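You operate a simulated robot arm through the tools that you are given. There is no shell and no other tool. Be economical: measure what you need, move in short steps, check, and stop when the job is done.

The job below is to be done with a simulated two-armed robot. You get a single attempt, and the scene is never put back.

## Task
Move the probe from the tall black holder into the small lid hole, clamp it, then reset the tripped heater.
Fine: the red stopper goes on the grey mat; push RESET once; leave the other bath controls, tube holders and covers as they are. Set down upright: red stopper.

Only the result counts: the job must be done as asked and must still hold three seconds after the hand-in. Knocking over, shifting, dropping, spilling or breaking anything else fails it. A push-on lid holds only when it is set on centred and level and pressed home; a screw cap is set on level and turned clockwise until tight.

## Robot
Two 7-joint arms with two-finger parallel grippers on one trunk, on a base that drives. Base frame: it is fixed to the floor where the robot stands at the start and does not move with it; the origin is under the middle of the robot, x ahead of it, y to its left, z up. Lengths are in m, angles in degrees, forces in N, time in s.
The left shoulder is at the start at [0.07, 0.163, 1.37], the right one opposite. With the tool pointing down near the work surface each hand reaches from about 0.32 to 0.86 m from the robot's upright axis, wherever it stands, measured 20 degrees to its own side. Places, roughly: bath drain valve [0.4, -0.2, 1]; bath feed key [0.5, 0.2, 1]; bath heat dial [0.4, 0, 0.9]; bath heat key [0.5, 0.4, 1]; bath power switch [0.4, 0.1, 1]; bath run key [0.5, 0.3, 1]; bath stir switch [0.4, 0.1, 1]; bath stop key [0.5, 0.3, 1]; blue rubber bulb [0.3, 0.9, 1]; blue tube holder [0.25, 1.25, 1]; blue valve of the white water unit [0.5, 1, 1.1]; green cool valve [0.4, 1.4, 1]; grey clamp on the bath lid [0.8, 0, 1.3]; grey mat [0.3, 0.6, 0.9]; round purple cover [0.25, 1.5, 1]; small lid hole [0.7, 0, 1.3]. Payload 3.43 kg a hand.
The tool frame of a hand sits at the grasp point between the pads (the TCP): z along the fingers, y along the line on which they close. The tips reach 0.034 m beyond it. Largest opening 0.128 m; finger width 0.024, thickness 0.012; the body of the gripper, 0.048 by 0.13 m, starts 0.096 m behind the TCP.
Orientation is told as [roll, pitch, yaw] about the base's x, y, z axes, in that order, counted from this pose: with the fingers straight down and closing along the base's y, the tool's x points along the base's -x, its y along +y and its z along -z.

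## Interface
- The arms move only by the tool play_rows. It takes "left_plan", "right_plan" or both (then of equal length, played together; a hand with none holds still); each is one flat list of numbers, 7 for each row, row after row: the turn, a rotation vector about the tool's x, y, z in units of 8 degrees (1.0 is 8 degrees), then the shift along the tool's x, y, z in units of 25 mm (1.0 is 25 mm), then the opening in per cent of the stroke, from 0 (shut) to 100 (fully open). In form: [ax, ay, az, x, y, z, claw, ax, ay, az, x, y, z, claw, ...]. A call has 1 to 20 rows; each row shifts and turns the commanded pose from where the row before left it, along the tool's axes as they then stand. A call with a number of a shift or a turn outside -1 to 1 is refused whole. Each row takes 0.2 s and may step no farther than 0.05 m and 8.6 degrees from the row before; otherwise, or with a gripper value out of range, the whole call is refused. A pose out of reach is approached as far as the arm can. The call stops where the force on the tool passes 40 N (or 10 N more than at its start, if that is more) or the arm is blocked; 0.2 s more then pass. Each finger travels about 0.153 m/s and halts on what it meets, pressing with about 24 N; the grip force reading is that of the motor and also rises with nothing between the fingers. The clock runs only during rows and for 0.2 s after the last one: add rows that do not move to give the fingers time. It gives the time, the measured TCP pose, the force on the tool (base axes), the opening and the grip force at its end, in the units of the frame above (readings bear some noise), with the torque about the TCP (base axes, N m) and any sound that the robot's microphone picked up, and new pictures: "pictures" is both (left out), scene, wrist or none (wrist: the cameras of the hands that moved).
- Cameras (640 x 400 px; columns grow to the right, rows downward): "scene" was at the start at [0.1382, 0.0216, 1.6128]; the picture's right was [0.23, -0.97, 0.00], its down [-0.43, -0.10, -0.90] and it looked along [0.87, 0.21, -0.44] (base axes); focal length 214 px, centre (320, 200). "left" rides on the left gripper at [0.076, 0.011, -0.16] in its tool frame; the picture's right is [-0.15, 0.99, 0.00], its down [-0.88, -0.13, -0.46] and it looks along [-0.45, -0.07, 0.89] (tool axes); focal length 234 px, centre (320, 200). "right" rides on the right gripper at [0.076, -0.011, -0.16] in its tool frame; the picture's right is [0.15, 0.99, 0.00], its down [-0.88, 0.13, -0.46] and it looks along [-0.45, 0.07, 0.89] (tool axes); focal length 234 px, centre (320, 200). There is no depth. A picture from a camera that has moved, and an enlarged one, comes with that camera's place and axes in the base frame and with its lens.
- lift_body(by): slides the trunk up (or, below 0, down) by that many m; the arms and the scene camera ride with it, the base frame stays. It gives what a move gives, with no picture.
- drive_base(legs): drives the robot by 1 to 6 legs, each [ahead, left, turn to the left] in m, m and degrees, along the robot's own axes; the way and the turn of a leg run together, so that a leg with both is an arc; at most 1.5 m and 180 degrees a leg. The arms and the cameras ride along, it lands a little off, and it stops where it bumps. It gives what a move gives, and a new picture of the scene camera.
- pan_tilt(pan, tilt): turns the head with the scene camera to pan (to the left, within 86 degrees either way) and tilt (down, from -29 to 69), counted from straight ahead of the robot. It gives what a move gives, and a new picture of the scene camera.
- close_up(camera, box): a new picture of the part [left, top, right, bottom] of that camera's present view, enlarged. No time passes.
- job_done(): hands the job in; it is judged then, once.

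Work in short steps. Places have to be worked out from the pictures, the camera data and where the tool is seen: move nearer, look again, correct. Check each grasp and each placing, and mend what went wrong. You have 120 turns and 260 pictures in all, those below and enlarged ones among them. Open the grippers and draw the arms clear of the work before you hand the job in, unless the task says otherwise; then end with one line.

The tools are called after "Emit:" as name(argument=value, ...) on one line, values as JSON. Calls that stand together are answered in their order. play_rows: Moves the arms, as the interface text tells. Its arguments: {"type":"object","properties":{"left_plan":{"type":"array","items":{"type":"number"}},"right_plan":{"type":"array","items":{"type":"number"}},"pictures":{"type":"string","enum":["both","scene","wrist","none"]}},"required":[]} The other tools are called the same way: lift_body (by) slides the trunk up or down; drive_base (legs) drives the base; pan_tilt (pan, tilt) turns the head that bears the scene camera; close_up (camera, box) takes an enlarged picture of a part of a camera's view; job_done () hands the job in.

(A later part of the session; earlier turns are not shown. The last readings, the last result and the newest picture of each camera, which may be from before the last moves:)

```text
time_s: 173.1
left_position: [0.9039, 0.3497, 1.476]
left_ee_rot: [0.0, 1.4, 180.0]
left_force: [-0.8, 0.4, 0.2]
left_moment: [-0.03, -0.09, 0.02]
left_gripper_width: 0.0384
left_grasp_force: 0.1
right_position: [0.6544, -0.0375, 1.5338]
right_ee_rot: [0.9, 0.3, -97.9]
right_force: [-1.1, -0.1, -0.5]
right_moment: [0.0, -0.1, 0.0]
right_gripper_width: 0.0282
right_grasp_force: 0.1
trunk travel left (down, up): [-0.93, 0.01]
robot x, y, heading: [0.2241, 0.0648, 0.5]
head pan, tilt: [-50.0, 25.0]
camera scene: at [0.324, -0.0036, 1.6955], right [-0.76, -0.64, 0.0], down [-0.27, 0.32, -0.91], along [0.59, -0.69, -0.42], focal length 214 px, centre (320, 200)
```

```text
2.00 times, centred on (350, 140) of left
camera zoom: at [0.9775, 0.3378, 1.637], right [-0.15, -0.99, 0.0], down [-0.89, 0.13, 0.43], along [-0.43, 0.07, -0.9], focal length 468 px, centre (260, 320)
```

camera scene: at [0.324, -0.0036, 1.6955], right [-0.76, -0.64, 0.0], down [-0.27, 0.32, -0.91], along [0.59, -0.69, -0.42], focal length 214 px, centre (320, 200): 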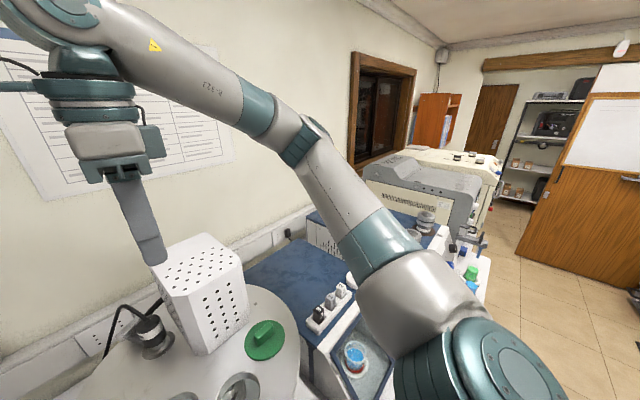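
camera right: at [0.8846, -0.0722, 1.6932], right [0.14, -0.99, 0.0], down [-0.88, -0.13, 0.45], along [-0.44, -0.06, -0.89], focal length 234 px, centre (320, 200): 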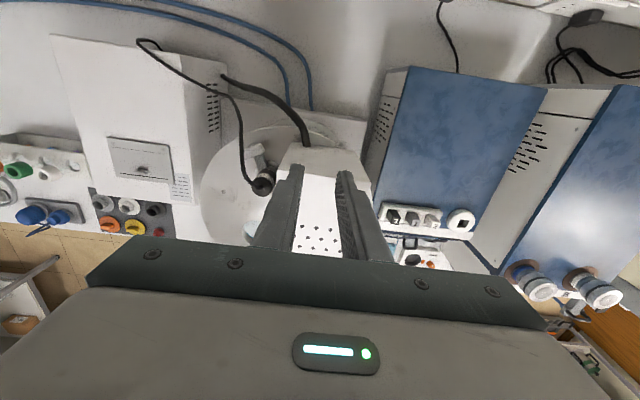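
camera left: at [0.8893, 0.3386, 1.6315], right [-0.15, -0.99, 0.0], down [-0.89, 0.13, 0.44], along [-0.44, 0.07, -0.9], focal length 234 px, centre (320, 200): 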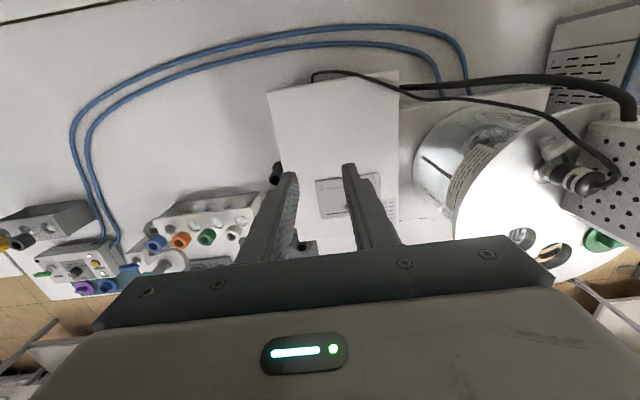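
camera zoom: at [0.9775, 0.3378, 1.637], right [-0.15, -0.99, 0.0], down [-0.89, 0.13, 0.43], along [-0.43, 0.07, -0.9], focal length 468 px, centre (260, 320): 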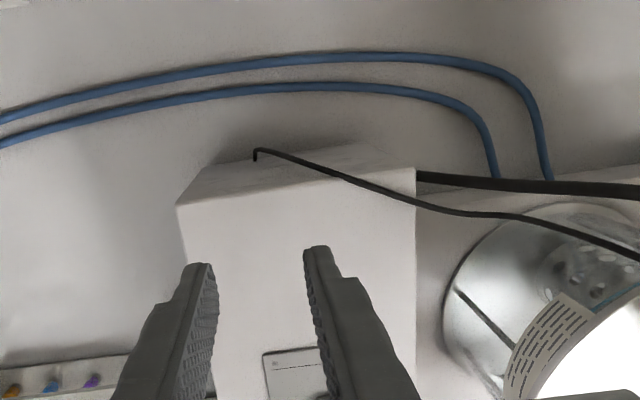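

The controller's rear is now visible; I enlarge it and the rear of the bath base.

Emit:
close_up(camera="left", box=[285, 80, 415, 160])

Emit:
close_up(camera="left", box=[400, 60, 640, 230])

```text
4.92 times, centred on (350, 120) of left
camera zoom: at [0.9775, 0.3378, 1.637], right [-0.15, -0.99, 0.0], down [-0.89, 0.13, 0.43], along [-0.43, 0.07, -0.9], focal length 1153 px, centre (172, 594)
```

zoom: 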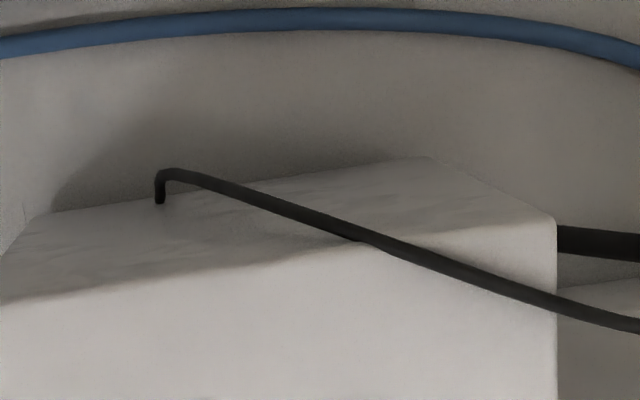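

```text
2.35 times, centred on (520, 145) of left
camera zoom: at [0.9775, 0.3378, 1.637], right [-0.15, -0.99, 0.0], down [-0.89, 0.13, 0.43], along [-0.43, 0.07, -0.9], focal length 551 px, centre (-151, 329)
```

zoom: 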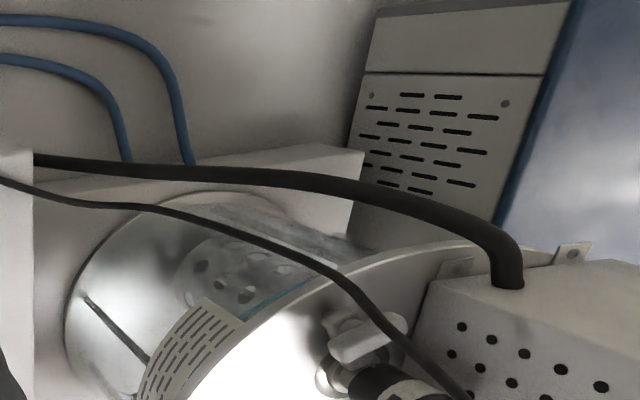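

Rear faces are plain. I check the right side of the bath base with the right wrist camera from above the gap.

Emit:
play_rows(right_plan=[0, 0, 0, -1, 0, 0, 22, 0, 0, 0, -1, 0, 0, 22, 0, 0, 0, -1, 0, 0, 22, 0, 0, 0, -1, 0, 0, 22, 0, 0, 0, -1, 0, 0, 22, 0, 0, 0, -1, 0, 0, 22, 0, 0, 0, -1, 0, 0, 22, 0, 0, 0, -1, 0, 0, 22, 0, 0, 0, -1, 0, 0, 22, 0, 0, 0, -1, 0, 0, 22, 0, 0, 0, -1, 0, 0, 22, 0, 0, 0, -1, 0, 0, 22], pictures="wrist")

Emit:
close_up(camera="right", box=[180, 0, 440, 160])

Emit:
pan_tilt(pan=-40, tilt=60)

```text
time_s: 175.7
left_position: [0.9118, 0.3477, 1.4739]
left_ee_rot: [0.0, 1.2, 180.0]
left_force: [-1.0, -0.1, 0.0]
left_moment: [0.03, -0.01, 0.0]
left_gripper_width: 0.0383
left_grasp_force: 0.0
right_position: [0.6198, -0.338, 1.5307]
right_ee_rot: [0.5, 0.3, -97.9]
right_force: [-0.2, 0.2, -0.3]
right_moment: [0.02, -0.05, 0.03]
right_gripper_width: 0.0281
right_grasp_force: 0.0
trunk travel left (down, up): [-0.93, 0.01]
robot x, y, heading: [0.2224, 0.0673, 0.2]
head pan, tilt: [-50.0, 25.0]
camera right: at [0.6184, -0.2612, 1.6899], right [1.0, 0.01, 0.01], down [0.0, -0.89, 0.45], along [0.01, -0.45, -0.89], focal length 234 px, centre (320, 200)
```

right: 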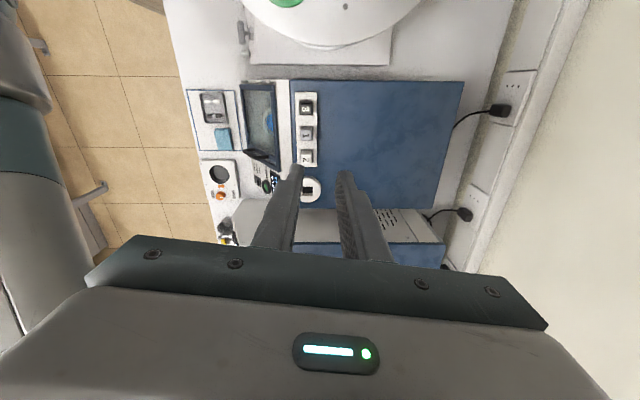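

```text
2.46 times, centred on (310, 80) of right
camera zoom: at [0.6184, -0.2612, 1.6899], right [1.0, 0.01, 0.01], down [0.0, -0.89, 0.45], along [0.01, -0.45, -0.89], focal length 576 px, centre (345, 495)
```

zoom: 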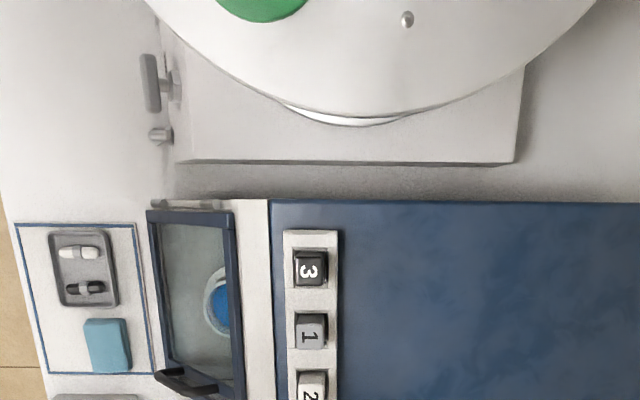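

```text
time_s: 176.7
left_position: [0.9142, 0.3483, 1.4717]
left_ee_rot: [-0.1, 1.1, 179.9]
left_force: [0.2, 0.0, -0.7]
left_moment: [0.03, 0.0, 0.0]
left_gripper_width: 0.0383
left_grasp_force: 0.1
right_position: [0.6231, -0.3363, 1.5301]
right_ee_rot: [0.5, 0.3, -97.9]
right_force: [-0.1, 0.6, 0.3]
right_moment: [-0.04, 0.02, -0.01]
right_gripper_width: 0.0283
right_grasp_force: 0.1
trunk travel left (down, up): [-0.93, 0.01]
robot x, y, heading: [0.2221, 0.0666, -0.0]
head pan, tilt: [-40.0, 60.0]
camera scene: at [0.3259, 0.0244, 1.6446], right [-0.64, -0.77, 0.0], down [-0.66, 0.55, -0.5], along [0.38, -0.32, -0.87], focal length 214 px, centre (320, 200)
```

scene: 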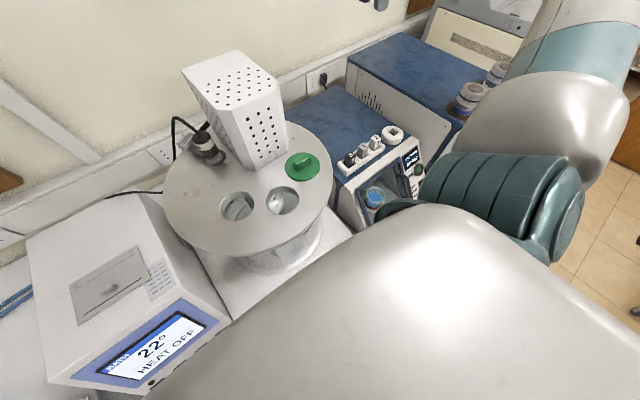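

The right side is plain as well. The controller's right side (toward the bath) showed marks near its vents; I look at it with the left wrist camera turned toward +y.

Emit:
play_rows(left_plan=[0, 0, 0, -1, 0.6, 0, 30, 0, 0, 0, -1, 0.6, 0, 30, 0, 0, 0, -1, 0.6, 0, 30, 0, 0, 0, -1, 0.6, 0, 30, 0, 0, 0, -1, 0.6, 0, 30, 0, 0, 0, -1, 0.6, 0, 30, 0, 0, 0, -1, 0.6, 0, 30, 0, 0, 0, -1, 0.6, 0, 30, 0, 0, 0, -0.5, 0.6, 0, 30, 0, 0, 1, 0, 0, 0, 30, 0, 0, 1, 0, 0, 0, 30, 0, 0, 1, 0, 0, 0, 30, 0, 0, 1, 0, 0, 0, 30, 0, 0, 1, 0, 0, 0, 30, 0, 0, 1, 0, 0, 0, 30, 0, 0, 1, 0, 0, 0, 30, 0, 0, 1, 0, 0, 0, 30, 0, 0, 1, 0, 0, 0, 30, 0, 0, 1, 0, 0, 0, 30, 0, 0, 1, 0, 0, 0, 30], pictures="wrist")

Emit:
close_up(camera="left", box=[220, 40, 460, 230])

```text
time_s: 180.9
left_position: [0.701, 0.2144, 1.4676]
left_ee_rot: [-1.0, 0.0, 91.8]
left_force: [-0.8, -0.4, 0.0]
left_moment: [0.01, 0.0, -0.03]
left_gripper_width: 0.0387
left_grasp_force: 0.0
right_position: [0.6225, -0.3352, 1.5299]
right_ee_rot: [0.6, 0.4, -98.0]
right_force: [-0.1, -0.1, 0.2]
right_moment: [-0.02, -0.02, -0.02]
right_gripper_width: 0.0281
right_grasp_force: 0.0
trunk travel left (down, up): [-0.93, 0.01]
robot x, y, heading: [0.2265, 0.0641, -0.0]
head pan, tilt: [-40.0, 60.0]
camera left: at [0.6895, 0.1382, 1.6268], right [-0.99, 0.12, -0.02], down [0.09, 0.88, 0.46], along [0.07, 0.45, -0.89], focal length 234 px, centre (320, 200)
```

left: 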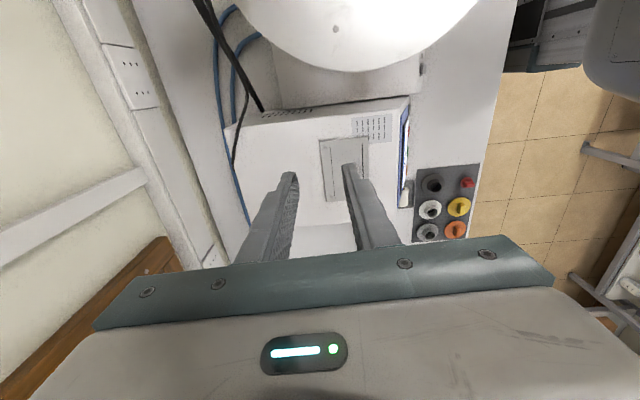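

```text
2.11 times, centred on (340, 135) of left
camera zoom: at [0.6895, 0.1382, 1.6268], right [-0.99, 0.12, -0.02], down [0.09, 0.88, 0.46], along [0.07, 0.45, -0.89], focal length 493 px, centre (278, 337)
```

zoom: 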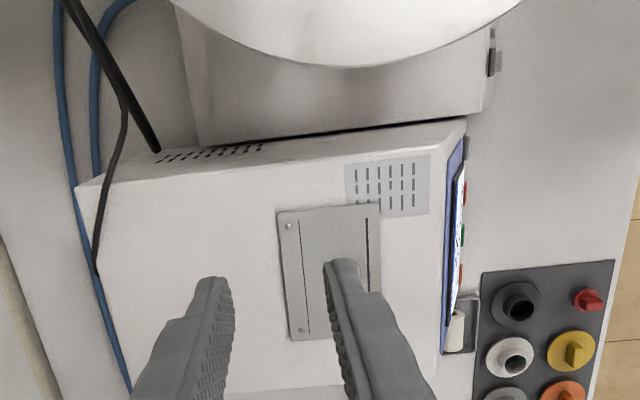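

Only vents there. The hinged flap is the remaining place: I saw just the front of its recess. I go back to open it wider and look fully inside.

Emit:
play_rows(left_plan=[0, 0, 1, 0, 0, 0, 30, 0, 0, 1, 0, 0, 0, 30, 0, 0, 1, 0, 0, 0, 30, 0, 0, 1, 0, 0, 0, 30, 0, 0, 1, 0, 0, 0, 30, 0, 0, 1, 0, 0, 0, 40, 0, 0, 1, 0, 0, 0, 40, 0, 0, 1, 0, 0, 0, 40, 0, 0, 1, 0, 0, 0, 40, 0, 0, 1, 0, 0, 0, 40, 0, 0, 1, 0, 0, 0, 40, 0, 0, 0.5, 0, 0, 0, 40, 0, 0, 0, 0.7, 1, 0, 40, 0, 0, 0, 0.7, 1, 0, 40, 0, 0, 0, 0.7, 1, 0, 40, 0, 0, 0, 0, 0.8, 0, 40], pictures="none")

Emit:
pan_tilt(pan=45, tilt=45)

```text
time_s: 184.3
left_position: [0.6489, 0.3093, 1.4679]
left_ee_rot: [0.0, -1.0, -0.1]
left_force: [-0.8, 0.1, 0.1]
left_moment: [0.01, 0.02, 0.01]
left_gripper_width: 0.0512
left_grasp_force: 0.1
right_position: [0.6224, -0.3364, 1.53]
right_ee_rot: [0.4, 0.2, -98.0]
right_force: [0.3, -0.7, 0.1]
right_moment: [-0.01, 0.03, 0.02]
right_gripper_width: 0.0283
right_grasp_force: 0.0
trunk travel left (down, up): [-0.93, 0.01]
robot x, y, heading: [0.2263, 0.0677, 0.2]
head pan, tilt: [-40.0, 60.0]
```

```text
time_s: 185.9
left_position: [0.6506, 0.3097, 1.4684]
left_ee_rot: [0.1, -1.1, 0.1]
left_force: [0.4, 0.4, 0.5]
left_moment: [-0.03, -0.02, -0.01]
left_gripper_width: 0.0512
left_grasp_force: 0.2
right_position: [0.6218, -0.3361, 1.529]
right_ee_rot: [0.5, 0.3, -97.9]
right_force: [-1.1, -0.9, -0.5]
right_moment: [0.01, 0.02, 0.01]
right_gripper_width: 0.0283
right_grasp_force: 0.1
trunk travel left (down, up): [-0.93, 0.01]
robot x, y, heading: [0.2272, 0.0639, 0.2]
head pan, tilt: [45.0, 45.0]
camera scene: at [0.3316, 0.1242, 1.6641], right [0.71, -0.71, 0.0], down [-0.5, -0.5, -0.71], along [0.5, 0.5, -0.71], focal length 214 px, centre (320, 200)
```

scene: 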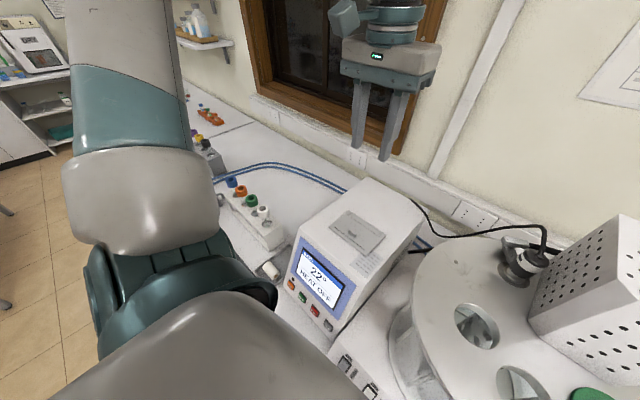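

I descend onto the knob again and grip it.

Emit:
play_rows(left_plan=[0, 0.1, 0, 0.16, 0, 1, 40, 0, 0, 0, 0, 0, 1, 40, 0, 0, 0, 0, 0, 1, 40, 0, 0, 0, 0, 0, 1, 40, 0, 0, 0, 0, 0, 1, 40, 0, 0, 0, 0, 0, 1, 40, 0, 0, 0, 0, 0, 1, 40, 0, 0, 0, 0, 0, 1, 40, 0, 0, 0, 0, 0, 1, 40, 0, 0, 0, 0, 0, 0.8, 40, 0, 0, 0, 0, 0, 0.4, 40, 0, 0, 0, 0, 0, 0, 40, 0, 0, 0, 0, 0, 0, 15, 0, 0, 0, 0, 0, 0, 0, 0, 0, 0, 0, 0, 0, 0], pictures="none")

Emit:
close_up(camera="scene", box=[310, 170, 430, 290])

```text
time_s: 189.1
left_position: [0.6464, 0.311, 1.212]
left_ee_rot: [0.0, -0.2, 0.0]
left_force: [0.9, 6.5, 1.0]
left_moment: [0.25, -0.05, 0.04]
left_gripper_width: 0.0252
left_grasp_force: 44.5
right_position: [0.6223, -0.3347, 1.5301]
right_ee_rot: [0.6, 0.3, -97.9]
right_force: [-0.2, -0.1, -0.2]
right_moment: [0.01, 0.02, -0.02]
right_gripper_width: 0.0282
right_grasp_force: 0.1
trunk travel left (down, up): [-0.93, 0.01]
robot x, y, heading: [0.2258, 0.0678, 0.0]
head pan, tilt: [45.0, 45.0]
```

```text
3.33 times, centred on (370, 230) of scene
camera zoom: at [0.3315, 0.1257, 1.664], right [0.71, -0.71, 0.0], down [-0.5, -0.5, -0.71], along [0.5, 0.5, -0.71], focal length 715 px, centre (153, 100)
```

zoom: 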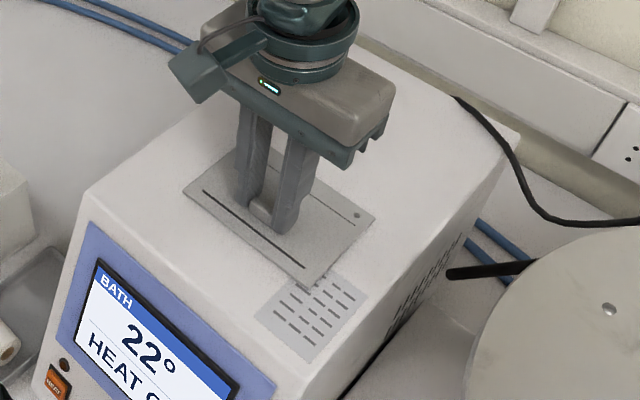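

Gripped. I swing the flap up 30° with the hand rotating along.

Emit:
play_rows(left_plan=[0, 0.625, 0, -0.154, 0, -0.196, 0, 0, 0.625, 0, -0.154, 0, -0.196, 0, 0, 0.625, 0, -0.154, 0, -0.196, 0, 0, 0.625, 0, -0.154, 0, -0.196, 0, 0, 0.625, 0, -0.154, 0, -0.196, 0, 0, 0.625, 0, -0.154, 0, -0.196, 0, 0, 0, 0, 0, 0, 0, 0], pictures="none")

Emit:
close_up(camera="scene", box=[310, 170, 430, 290])

```text
time_s: 190.7
left_position: [0.674, 0.3103, 1.2361]
left_ee_rot: [0.0, 29.8, 0.0]
left_force: [-1.4, 10.7, 17.9]
left_moment: [0.23, -0.64, -0.12]
left_gripper_width: 0.0254
left_grasp_force: 45.1
right_position: [0.619, -0.3346, 1.5311]
right_ee_rot: [0.6, 0.2, -97.9]
right_force: [-0.3, 1.2, -0.4]
right_moment: [0.01, -0.01, -0.02]
right_gripper_width: 0.0284
right_grasp_force: 0.2
trunk travel left (down, up): [-0.93, 0.01]
robot x, y, heading: [0.2246, 0.0649, 0.1]
head pan, tilt: [45.0, 45.0]
```

```text
3.33 times, centred on (370, 230) of scene
camera zoom: at [0.3291, 0.1261, 1.6642], right [0.71, -0.71, 0.0], down [-0.5, -0.5, -0.71], along [0.5, 0.5, -0.71], focal length 715 px, centre (153, 100)
```

zoom: 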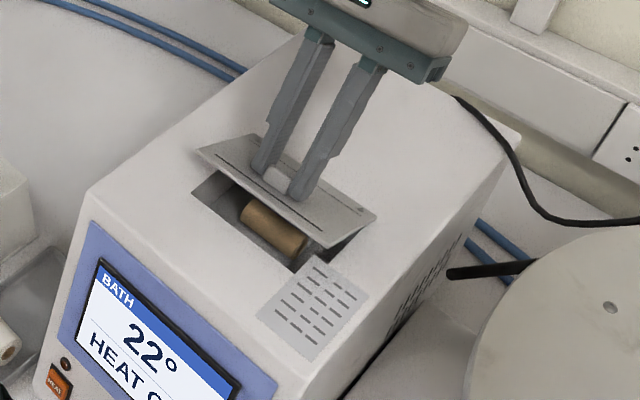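

Opening well. I swing another 30°.

Emit:
play_rows(left_plan=[0, 0.625, 0, -0.154, 0, -0.205, 0, 0, 0.625, 0, -0.154, 0, -0.205, 0, 0, 0.625, 0, -0.154, 0, -0.205, 0, 0, 0.625, 0, -0.154, 0, -0.205, 0, 0, 0.625, 0, -0.154, 0, -0.205, 0, 0, 0.625, 0, -0.154, 0, -0.205, 0, 0, 0, 0, 0, 0, 0, 0], pictures="none")

Emit:
close_up(camera="scene", box=[340, 190, 420, 270])

```text
time_s: 191.6
left_position: [0.6913, 0.3095, 1.2443]
left_ee_rot: [-0.7, 45.5, -0.1]
left_force: [7.8, -12.2, -14.8]
left_moment: [0.48, -0.23, -0.16]
left_gripper_width: 0.0255
left_grasp_force: 45.0
left hand out of reach, approached as far as the arm can: row 3, 4
right_position: [0.6235, -0.3379, 1.5299]
right_ee_rot: [0.5, 0.4, -98.1]
right_force: [-0.2, 0.6, -1.0]
right_moment: [-0.02, 0.02, 0.0]
right_gripper_width: 0.0283
right_grasp_force: 0.0
trunk travel left (down, up): [-0.93, 0.01]
robot x, y, heading: [0.2261, 0.0698, 0.2]
head pan, tilt: [45.0, 45.0]
stopped in row 4 (left hand): the force on the tool passed its limit at 46 N (the readings are from after the stop); the commanded pose is now the measured one
```

```text
5.00 times, centred on (380, 230) of scene
camera zoom: at [0.3337, 0.1219, 1.6637], right [0.71, -0.71, 0.0], down [-0.5, -0.5, -0.71], along [0.5, 0.5, -0.71], focal length 1072 px, centre (20, 50)
```

zoom: 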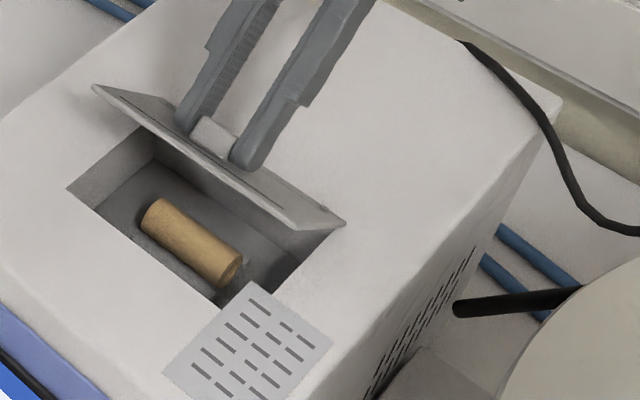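

Emit:
close_up(camera="scene", box=[350, 210, 392, 252])

Emit:
close_up(camera="left", box=[220, 60, 420, 240])

```text
9.52 times, centred on (371, 231) of scene
camera zoom: at [0.3337, 0.1219, 1.6637], right [0.71, -0.71, 0.0], down [-0.5, -0.5, -0.71], along [0.5, 0.5, -0.71], focal length 2043 px, centre (-166, -95)
```

zoom: 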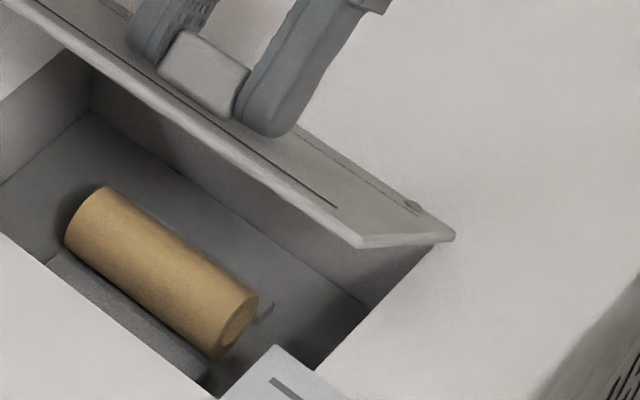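

```text
2.22 times, centred on (320, 150) of left
camera zoom: at [0.7518, 0.3235, 1.4091], right [0.1, 0.99, -0.11], down [0.94, -0.13, -0.31], along [-0.32, -0.08, -0.94], focal length 520 px, centre (320, 311)
```

zoom: 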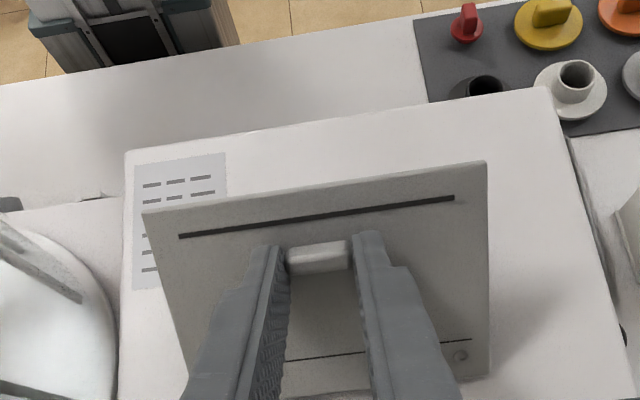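

No RESET in the recess either. I close the flap again by the reverse path.

Emit:
play_rows(left_plan=[0, -0.625, 0, 0.154, 0, 0.196, 0, 0, -0.625, 0, 0.154, 0, 0.196, 0, 0, -0.625, 0, 0.154, 0, 0.196, 0, 0, -0.625, 0, 0.154, 0, 0.196, 0, 0, -0.625, 0, 0.154, 0, 0.196, 0, 0, -0.625, 0, 0.154, 0, 0.196, 0, 0, -0.625, 0, 0.154, 0, 0.196, 0, 0, -0.625, 0, 0.154, 0, 0.196, 0, 0, -0.6, 0, 0.154, 0, 0.19, 0, 0, 0, 0, 0, 0, 0, 0], pictures="none")

Emit:
close_up(camera="scene", box=[310, 170, 430, 290])

```text
time_s: 193.8
left_position: [0.6429, 0.3106, 1.2205]
left_ee_rot: [-0.4, 1.0, 0.3]
left_force: [15.7, -16.4, -14.4]
left_moment: [-0.22, 0.21, -0.06]
left_gripper_width: 0.0249
left_grasp_force: 44.8
right_position: [0.6258, -0.3409, 1.5266]
right_ee_rot: [0.3, 0.4, -98.0]
right_force: [0.2, -0.5, -0.7]
right_moment: [0.0, 0.03, 0.01]
right_gripper_width: 0.0281
right_grasp_force: 0.0
trunk travel left (down, up): [-0.93, 0.01]
robot x, y, heading: [0.222, 0.0651, 0.0]
head pan, tilt: [45.0, 45.0]
```

```text
3.33 times, centred on (370, 230) of scene
camera zoom: at [0.3369, 0.1204, 1.6639], right [0.71, -0.71, 0.0], down [-0.5, -0.5, -0.71], along [0.5, 0.5, -0.71], focal length 715 px, centre (153, 100)
```

zoom: 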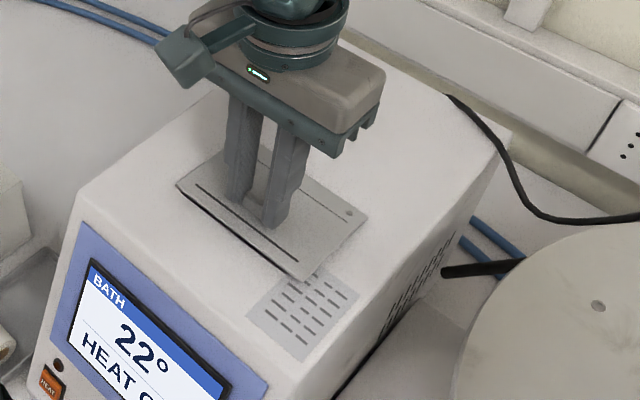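

Nearly shut; I lower the last 8 mm, release and rise.

Emit:
play_rows(left_plan=[0, 0, 0, -0.1, 0, 0.17, 0, 0, 0, 0, 0, 0, 0.16, 0, 0, 0, 0, 0, 0, 0, 12, 0, 0, 0, 0, 0, 0, 26, 0, 0, 0, 0, 0, 0, 40, 0, 0, 0, 0, 0, -0.5, 40, 0, 0, 0, 0, 0, -1, 40, 0, 0, 0, 0, 0, -1, 40, 0, 0, 0, 0, 0, -1, 40, 0, 0, 0, 0, 0, -1, 40, 0, 0, 0, 0, 0, -1, 40, 0, 0, 0, 0, 0, -1, 40, 0, 0, 0, 0, 0, -1, 40, 0, 0, 0, 0, 0, -1, 40, 0, 0, 0, 0, 0, -1, 40], pictures="wrist")

Emit:
close_up(camera="scene", box=[310, 180, 430, 300])

```text
time_s: 197.0
left_position: [0.6447, 0.3142, 1.4513]
left_ee_rot: [-0.4, 0.9, 0.2]
left_force: [0.7, -0.2, -0.5]
left_moment: [0.01, 0.0, 0.0]
left_gripper_width: 0.0511
left_grasp_force: 0.0
right_position: [0.6203, -0.3379, 1.5311]
right_ee_rot: [0.7, 0.3, -98.0]
right_force: [0.5, -0.2, -0.2]
right_moment: [-0.03, 0.01, 0.02]
right_gripper_width: 0.028
right_grasp_force: 0.1
trunk travel left (down, up): [-0.93, 0.01]
robot x, y, heading: [0.2276, 0.0638, 0.1]
head pan, tilt: [45.0, 45.0]
camera left: at [0.5708, 0.3261, 1.6114], right [0.14, 0.99, -0.01], down [0.89, -0.12, 0.44], along [0.44, -0.07, -0.9], focal length 234 px, centre (320, 200)
```

left: 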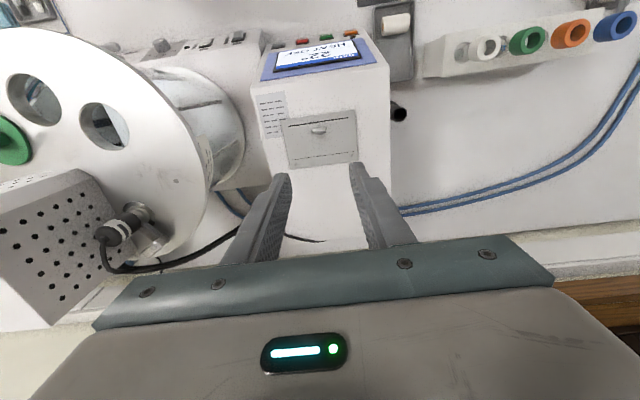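

```text
3.33 times, centred on (370, 240) of scene
camera zoom: at [0.3309, 0.1234, 1.6641], right [0.71, -0.71, 0.0], down [-0.5, -0.5, -0.71], along [0.5, 0.5, -0.71], focal length 715 px, centre (153, 67)
```

zoom: 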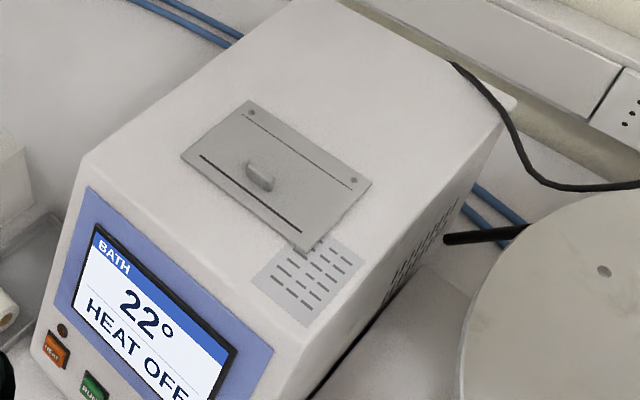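

The flap is closed. Next I check the rear face of the bath base with the right camera (yaw ≈ −170°) from behind the box.

Emit:
play_rows(right_plan=[0, 0, 1, 0, 0, 0, 22, 0, 0, 1, 0, 0, 0, 22, 0, 0, 1, 0, 0, 0, 22, 0, 0, 1, 0, 0, 0, 22, 0, 0, 1, 0, 0, 0, 22, 0, 0, 1, 0, 0, 0, 22, 0, 0, 1, 0, 0, 0, 22, 0, 0, 1, 0, 0, 0, 22, 0, 0, 1, 0, 0, 0, 22, 0, 0, 0, 1, -0.8, 0, 22, 0, 0, 0, 1, -0.8, 0, 22, 0, 0, 0, 1, -0.8, 0, 22, 0, 0, 0, 1, -0.8, 0, 22, 0, 0, 0, 1, -0.8, 0, 22, 0, 0, 0, 1, -0.8, 0, 22, 0, 0, 0, 1, -0.8, 0, 22, 0, 0, 0, 1, -0.8, 0, 22, 0, 0, 0, 1, -0.8, 0, 22, 0, 0, 0, 1, 0, 0, 22, 0, 0, 0, 1, 0, 0, 22], pictures="wrist")

Emit:
close_up(camera="right", box=[200, 40, 440, 200])

```text
time_s: 201.2
left_position: [0.647, 0.3149, 1.4501]
left_ee_rot: [-0.5, 0.9, 0.1]
left_force: [-0.1, -0.3, 0.0]
left_moment: [0.0, -0.03, -0.03]
left_gripper_width: 0.0514
left_grasp_force: 0.1
right_position: [0.8639, -0.1138, 1.5321]
right_ee_rot: [-0.1, 0.6, -170.2]
right_force: [0.3, 0.3, 0.4]
right_moment: [-0.02, 0.01, 0.05]
right_gripper_width: 0.0282
right_grasp_force: 0.1
trunk travel left (down, up): [-0.93, 0.01]
robot x, y, heading: [0.2266, 0.0662, 0.1]
head pan, tilt: [45.0, 45.0]
camera right: at [0.9335, -0.0892, 1.6925], right [0.32, -0.95, 0.0], down [-0.85, -0.28, 0.45], along [-0.42, -0.14, -0.89], focal length 234 px, centre (320, 200)
```

right: 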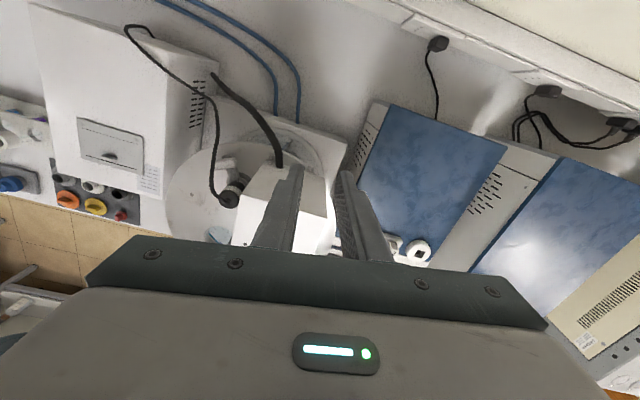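

```text
2.50 times, centred on (320, 120) of right
camera zoom: at [0.9335, -0.0892, 1.6925], right [0.32, -0.95, 0.0], down [-0.85, -0.28, 0.45], along [-0.42, -0.14, -0.89], focal length 585 px, centre (320, 400)
```

zoom: 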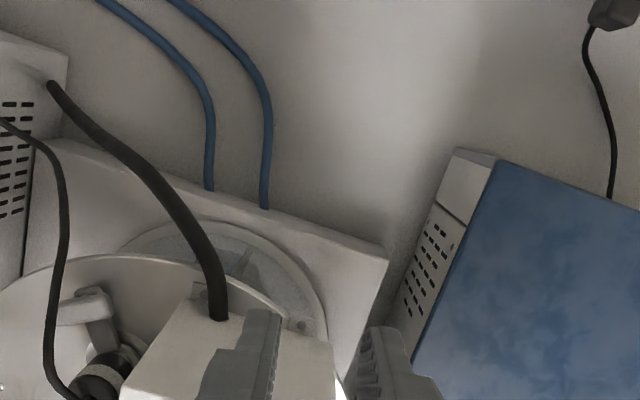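

I enlarge the thin rear strip of the base.

Emit:
close_up(camera="right", box=[215, 90, 290, 135])

Emit:
close_up(camera="right", box=[285, 110, 360, 155])

```text
8.53 times, centred on (252, 112) of right
camera zoom: at [0.9335, -0.0892, 1.6925], right [0.32, -0.95, 0.0], down [-0.85, -0.28, 0.45], along [-0.42, -0.14, -0.89], focal length 1998 px, centre (896, 947)
```

zoom: 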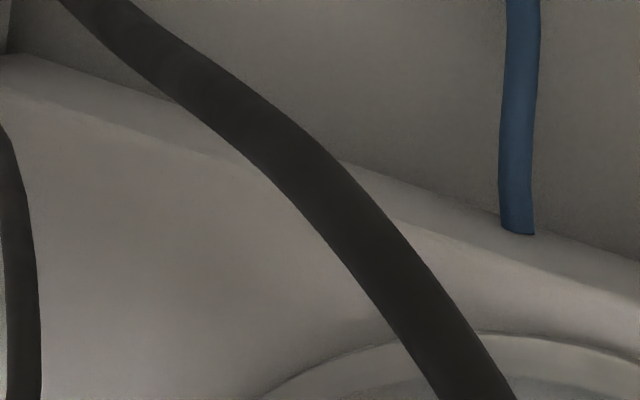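

```text
8.53 times, centred on (322, 132) of right
camera zoom: at [0.9335, -0.0892, 1.6925], right [0.32, -0.95, 0.0], down [-0.85, -0.28, 0.45], along [-0.42, -0.14, -0.89], focal length 1998 px, centre (299, 776)
```

zoom: 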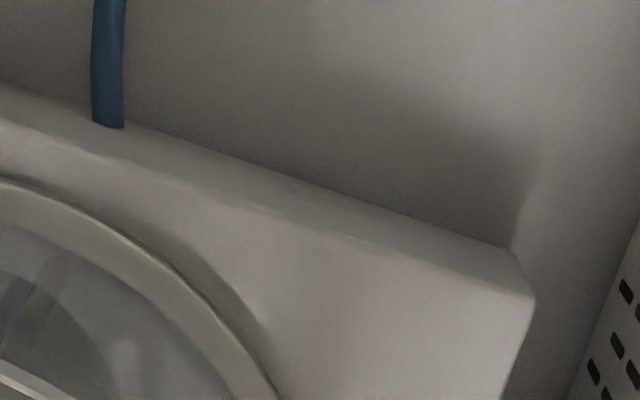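

The base's rear is blank. I look at the heater box's back face at higher enlargement.

Emit:
close_up(camera="right", box=[235, 150, 340, 225])

Emit:
close_up(camera="right", box=[130, 60, 240, 200])

```text
5.33 times, centred on (288, 188) of right
camera zoom: at [0.9335, -0.0892, 1.6925], right [0.32, -0.95, 0.0], down [-0.85, -0.28, 0.45], along [-0.42, -0.14, -0.89], focal length 1249 px, centre (493, 267)
```

zoom: 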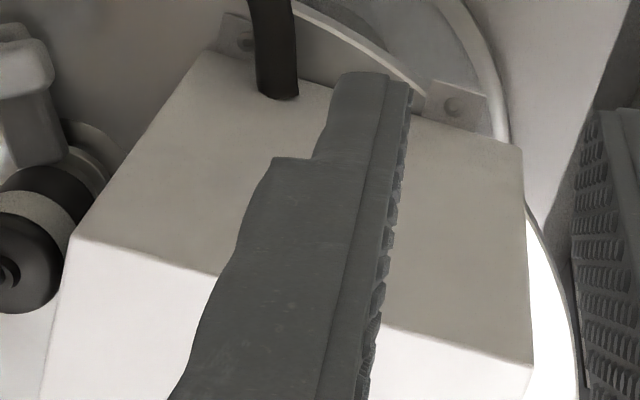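

```text
2.86 times, centred on (185, 130) of right
camera zoom: at [0.9335, -0.0892, 1.6925], right [0.32, -0.95, 0.0], down [-0.85, -0.28, 0.45], along [-0.42, -0.14, -0.89], focal length 669 px, centre (706, 400)
```

zoom: 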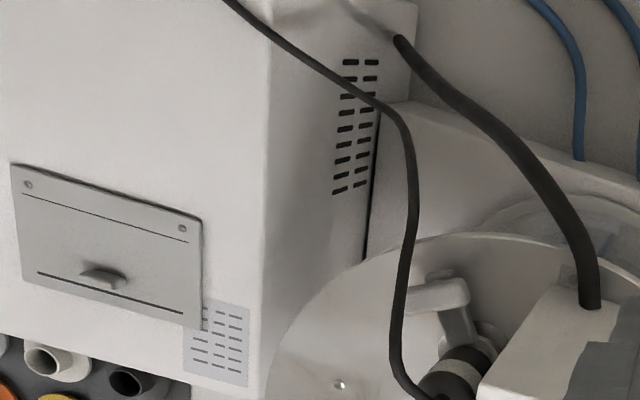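

A finger hides the middle of the box's back. I shift the hand by 0.1 m to uncover it.

Emit:
play_rows(right_plan=[0, 0, 0, 0.2, 1, 0, 22, 0, 0, 0, 0.2, 1, 0, 22, 0, 0, 0, 0.2, 1, 0, 22, 0, 0, 0, 0.2, 1, 0, 22], pictures="none")

Emit:
close_up(camera="right", box=[150, 120, 330, 250])

```text
time_s: 202.2
left_position: [0.6454, 0.3137, 1.4513]
left_ee_rot: [-0.4, 0.9, 0.3]
left_force: [0.2, -0.7, 0.2]
left_moment: [0.0, 0.01, 0.01]
left_gripper_width: 0.0514
left_grasp_force: 0.1
right_position: [0.897, -0.2105, 1.5312]
right_ee_rot: [-0.1, 0.6, -170.0]
right_force: [-0.4, 0.2, 0.5]
right_moment: [-0.01, 0.0, 0.05]
right_gripper_width: 0.0282
right_grasp_force: 0.1
trunk travel left (down, up): [-0.93, 0.01]
robot x, y, heading: [0.2247, 0.066, 0.2]
head pan, tilt: [45.0, 45.0]
```

```text
3.08 times, centred on (240, 185) of right
camera zoom: at [0.9674, -0.1853, 1.6921], right [0.32, -0.95, 0.0], down [-0.85, -0.28, 0.45], along [-0.42, -0.14, -0.9], focal length 720 px, centre (566, 246)
```

zoom: 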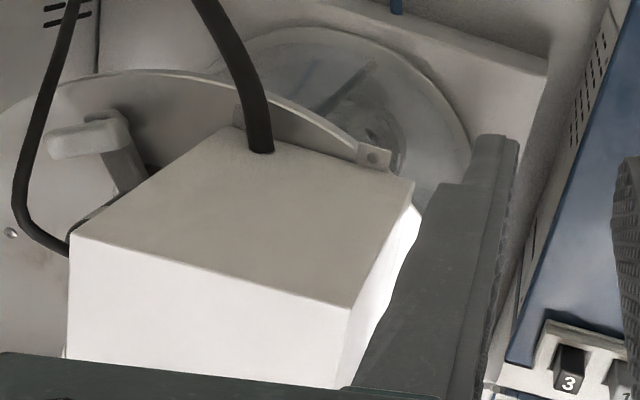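

The box's back is blank as well. I retract both arms, drive back, and lower the trunk for a frontal view of the whole bath from lower down.

Emit:
play_rows(right_plan=[0, 0, 0, -1, 0.17, 0, 22, 0, 0, 0, -1, 0.17, 0, 22, 0, 0, 0, -1, 0.17, 0, 22, 0, 0, 0, -1, 0.17, 0, 22, 0, 0, 0, -1, 0.17, 0, 22, 0, 0, 0, -1, 0.17, 0, 22, 0, 0, 0, -1, 0.17, 0, 22, 0, 0, 0, -1, 0.17, 0, 22, 0, 0, 0, -1, 0.17, 0, 22, 0, 0, 0, -1, 0.17, 0, 22, 0, 0, 0, -0.5, 0, 0, 22], left_plan=[0, 0, 0, 0, 0, -1, 30, 0, 0, 0, 0, 0, -1, 30, 0, 0, 0, 0.5, 1, 0, 30, 0, 0, 0, 0.5, 1, 0, 30, 0, 0, 0, 0, 1, 0, 30, 0, 0, 0, 0, 0, 0, 30, 0, 0, 0, 0, 0, 0, 30, 0, 0, 0, 0, 0, 0, 30, 0, 0, 0, 0, 0, 0, 30, 0, 0, 0, 0, 0, 0, 30, 0, 0, 0, 0, 0, 0, 30], pictures="none")

Emit:
drive_base(legs=[[-0.85, 0, 0]])

Emit:
lift_body(by=-0.55)

Emit:
pan_tilt(pan=5, tilt=5)

```text
time_s: 204.6
left_position: [0.6193, 0.3889, 1.5018]
left_ee_rot: [-0.4, 0.9, 0.3]
left_force: [-0.7, -0.3, 0.0]
left_moment: [-0.01, 0.03, -0.02]
left_gripper_width: 0.0386
left_grasp_force: 0.0
right_position: [0.6455, -0.2945, 1.5316]
right_ee_rot: [-0.1, 0.6, -169.9]
right_force: [0.9, -0.2, 0.2]
right_moment: [-0.02, -0.01, -0.01]
right_gripper_width: 0.0282
right_grasp_force: 0.2
trunk travel left (down, up): [-0.93, 0.01]
robot x, y, heading: [0.2262, 0.0677, -0.1]
head pan, tilt: [45.0, 45.0]
```

```text
time_s: 209.1
left_position: [-0.2188, 0.3891, 1.5005]
left_ee_rot: [-0.4, 1.0, 0.9]
left_force: [-0.6, -0.8, 0.3]
left_moment: [-0.01, 0.02, -0.02]
left_gripper_width: 0.0388
left_grasp_force: 0.2
right_position: [-0.1854, -0.2943, 1.5312]
right_ee_rot: [-0.1, 0.6, -169.5]
right_force: [-0.5, 0.3, 0.4]
right_moment: [-0.02, 0.03, -0.01]
right_gripper_width: 0.0281
right_grasp_force: 0.1
trunk travel left (down, up): [-0.93, 0.01]
robot x, y, heading: [-0.6131, 0.0621, 0.6]
head pan, tilt: [45.0, 45.0]
camera scene: at [-0.5048, 0.1205, 1.664], right [0.71, -0.7, 0.0], down [-0.5, -0.51, -0.71], along [0.49, 0.51, -0.71], focal length 214 px, centre (320, 200)
```

scene: 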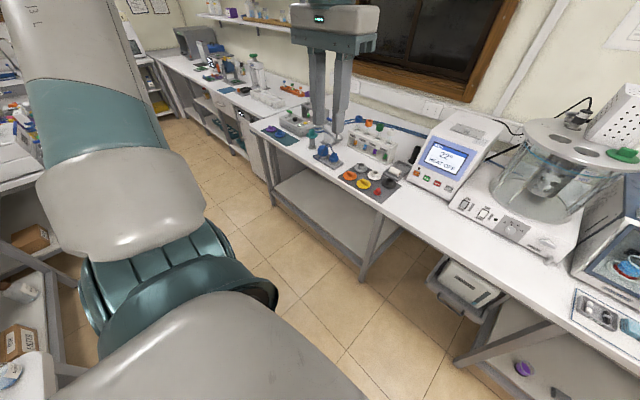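

```text
refused: -0.55 is not a number from -0.4 to 0.4
```

```text
time_s: 210.1
left_position: [-0.2208, 0.3905, 1.501]
left_ee_rot: [-0.4, 0.9, 0.9]
left_force: [-0.1, 0.3, 0.2]
left_moment: [0.07, 0.03, 0.02]
left_gripper_width: 0.0383
left_grasp_force: 0.0
right_position: [-0.1868, -0.2944, 1.5308]
right_ee_rot: [-0.2, 0.6, -169.4]
right_force: [0.1, -0.8, -1.0]
right_moment: [-0.01, 0.0, 0.01]
right_gripper_width: 0.0283
right_grasp_force: 0.1
trunk travel left (down, up): [-0.93, 0.01]
robot x, y, heading: [-0.6092, 0.0658, 0.8]
head pan, tilt: [5.0, 5.0]
camera scene: at [-0.4719, 0.0715, 1.727], right [0.1, -1.0, 0.0], down [-0.09, -0.01, -1.0], along [0.99, 0.1, -0.09], focal length 214 px, centre (320, 200)
```

scene: 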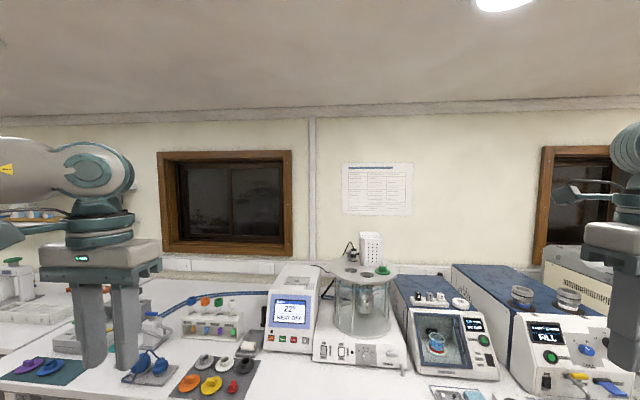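

Something hangs under the bench's front edge near the bath. I lower the trunk 0.4 m and look at it and at the bath's front.

Emit:
lift_body(by=-0.4)

Emit:
pan_tilt(pan=-3, tilt=22)

Emit:
close_up(camera="scene", box=[220, 80, 400, 220])

Emit:
close_up(camera="scene", box=[220, 200, 420, 340])

```text
time_s: 214.0
left_position: [-0.2203, 0.3883, 1.1005]
left_ee_rot: [-0.4, 0.9, 0.9]
left_force: [0.4, 0.2, 0.0]
left_moment: [0.02, -0.01, 0.03]
left_gripper_width: 0.0385
left_grasp_force: 0.0
right_position: [-0.1875, -0.2947, 1.1303]
right_ee_rot: [-0.1, 0.6, -169.4]
right_force: [0.1, -0.4, -0.5]
right_moment: [0.02, 0.02, 0.02]
right_gripper_width: 0.0281
right_grasp_force: 0.1
trunk travel left (down, up): [-0.53, 0.41]
robot x, y, heading: [-0.6092, 0.0607, 0.7]
head pan, tilt: [5.0, 5.0]
```

```text
time_s: 214.8
left_position: [-0.221, 0.389, 1.1008]
left_ee_rot: [-0.4, 0.9, 0.9]
left_force: [-0.1, -0.2, 0.0]
left_moment: [-0.02, -0.02, 0.0]
left_gripper_width: 0.0382
left_grasp_force: 0.1
right_position: [-0.1864, -0.2948, 1.1315]
right_ee_rot: [-0.1, 0.6, -169.4]
right_force: [-1.2, 0.2, 0.0]
right_moment: [-0.03, -0.01, 0.0]
right_gripper_width: 0.028
right_grasp_force: 0.0
trunk travel left (down, up): [-0.53, 0.41]
robot x, y, heading: [-0.6138, 0.0603, 0.5]
head pan, tilt: [-3.0, 22.0]
camera scene: at [-0.4706, 0.0586, 1.2996], right [-0.04, -1.0, 0.0], down [-0.37, 0.02, -0.93], along [0.93, -0.04, -0.37], focal length 214 px, centre (320, 200)
```

scene: 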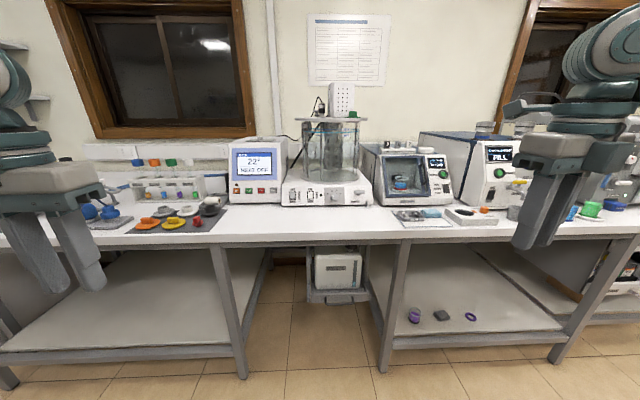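

```text
2.86 times, centred on (310, 150) of scene
camera zoom: at [-0.4706, 0.0586, 1.2996], right [-0.04, -1.0, 0.0], down [-0.37, 0.02, -0.93], along [0.93, -0.04, -0.37], focal length 613 px, centre (349, 343)
```

zoom: 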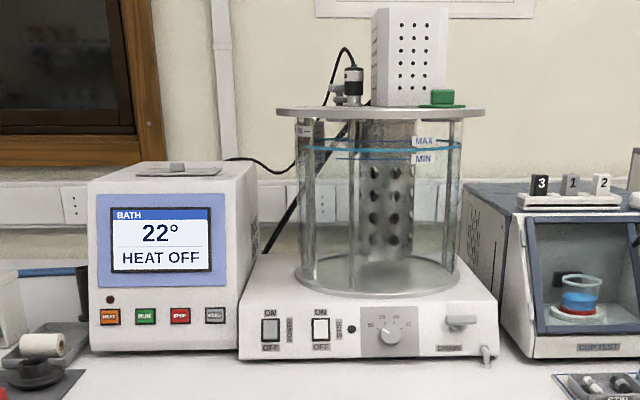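

```text
2.86 times, centred on (320, 270) of scene
camera zoom: at [-0.4706, 0.0586, 1.2996], right [-0.04, -1.0, 0.0], down [-0.37, 0.02, -0.93], along [0.93, -0.04, -0.37], focal length 613 px, centre (320, 0)
```

zoom: 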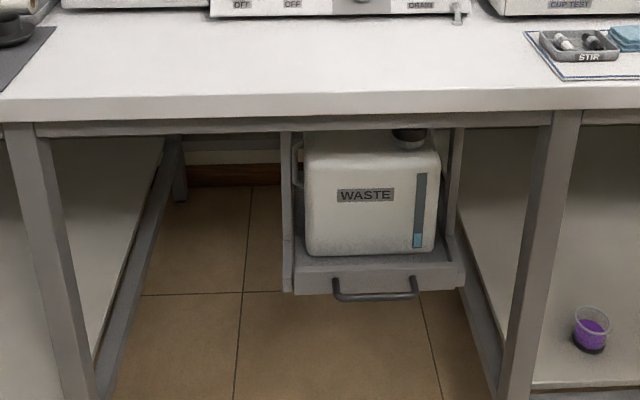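

Under the bench is just a waste can. I enlarge the controller and bath from this low frontal view.

Emit:
close_up(camera="scene", box=[225, 130, 300, 210])

Emit:
close_up(camera="scene", box=[280, 80, 380, 150])

Emit:
close_up(camera="scene", box=[275, 150, 380, 215])

```text
5.00 times, centred on (262, 170) of scene
camera zoom: at [-0.4706, 0.0586, 1.2996], right [-0.04, -1.0, 0.0], down [-0.37, 0.02, -0.93], along [0.93, -0.04, -0.37], focal length 1072 px, centre (608, 350)
```

zoom: 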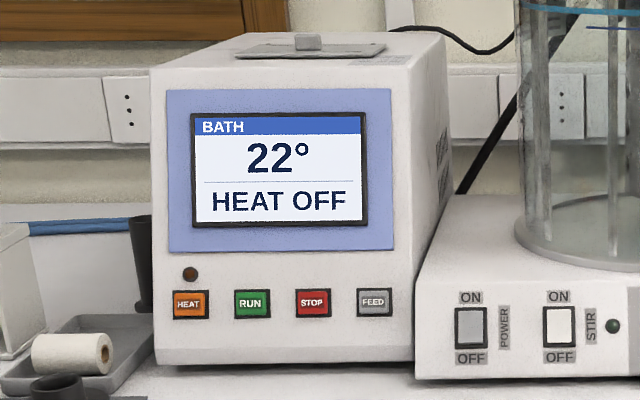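

```text
5.71 times, centred on (330, 115) of scene
camera zoom: at [-0.4706, 0.0586, 1.2996], right [-0.04, -1.0, 0.0], down [-0.37, 0.02, -0.93], along [0.93, -0.04, -0.37], focal length 1226 px, centre (263, 686)
```

zoom: 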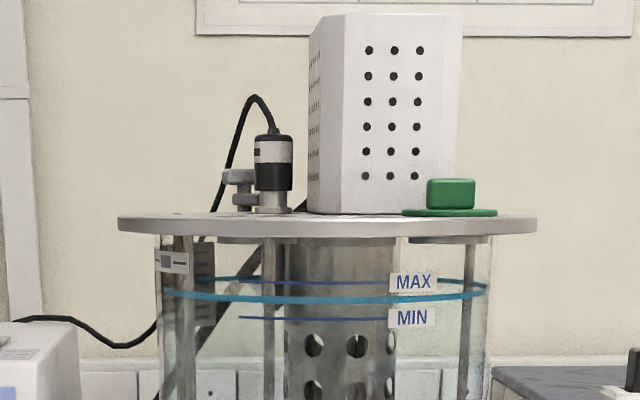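

```text
6.10 times, centred on (328, 182) of scene
camera zoom: at [-0.4706, 0.0586, 1.2996], right [-0.04, -1.0, 0.0], down [-0.37, 0.02, -0.93], along [0.93, -0.04, -0.37], focal length 1307 px, centre (274, 307)
```

zoom: 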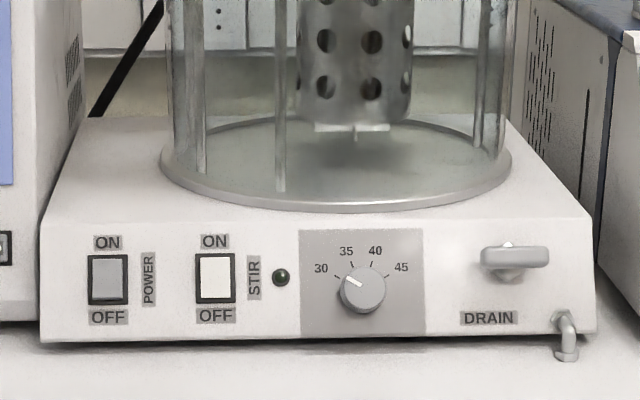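

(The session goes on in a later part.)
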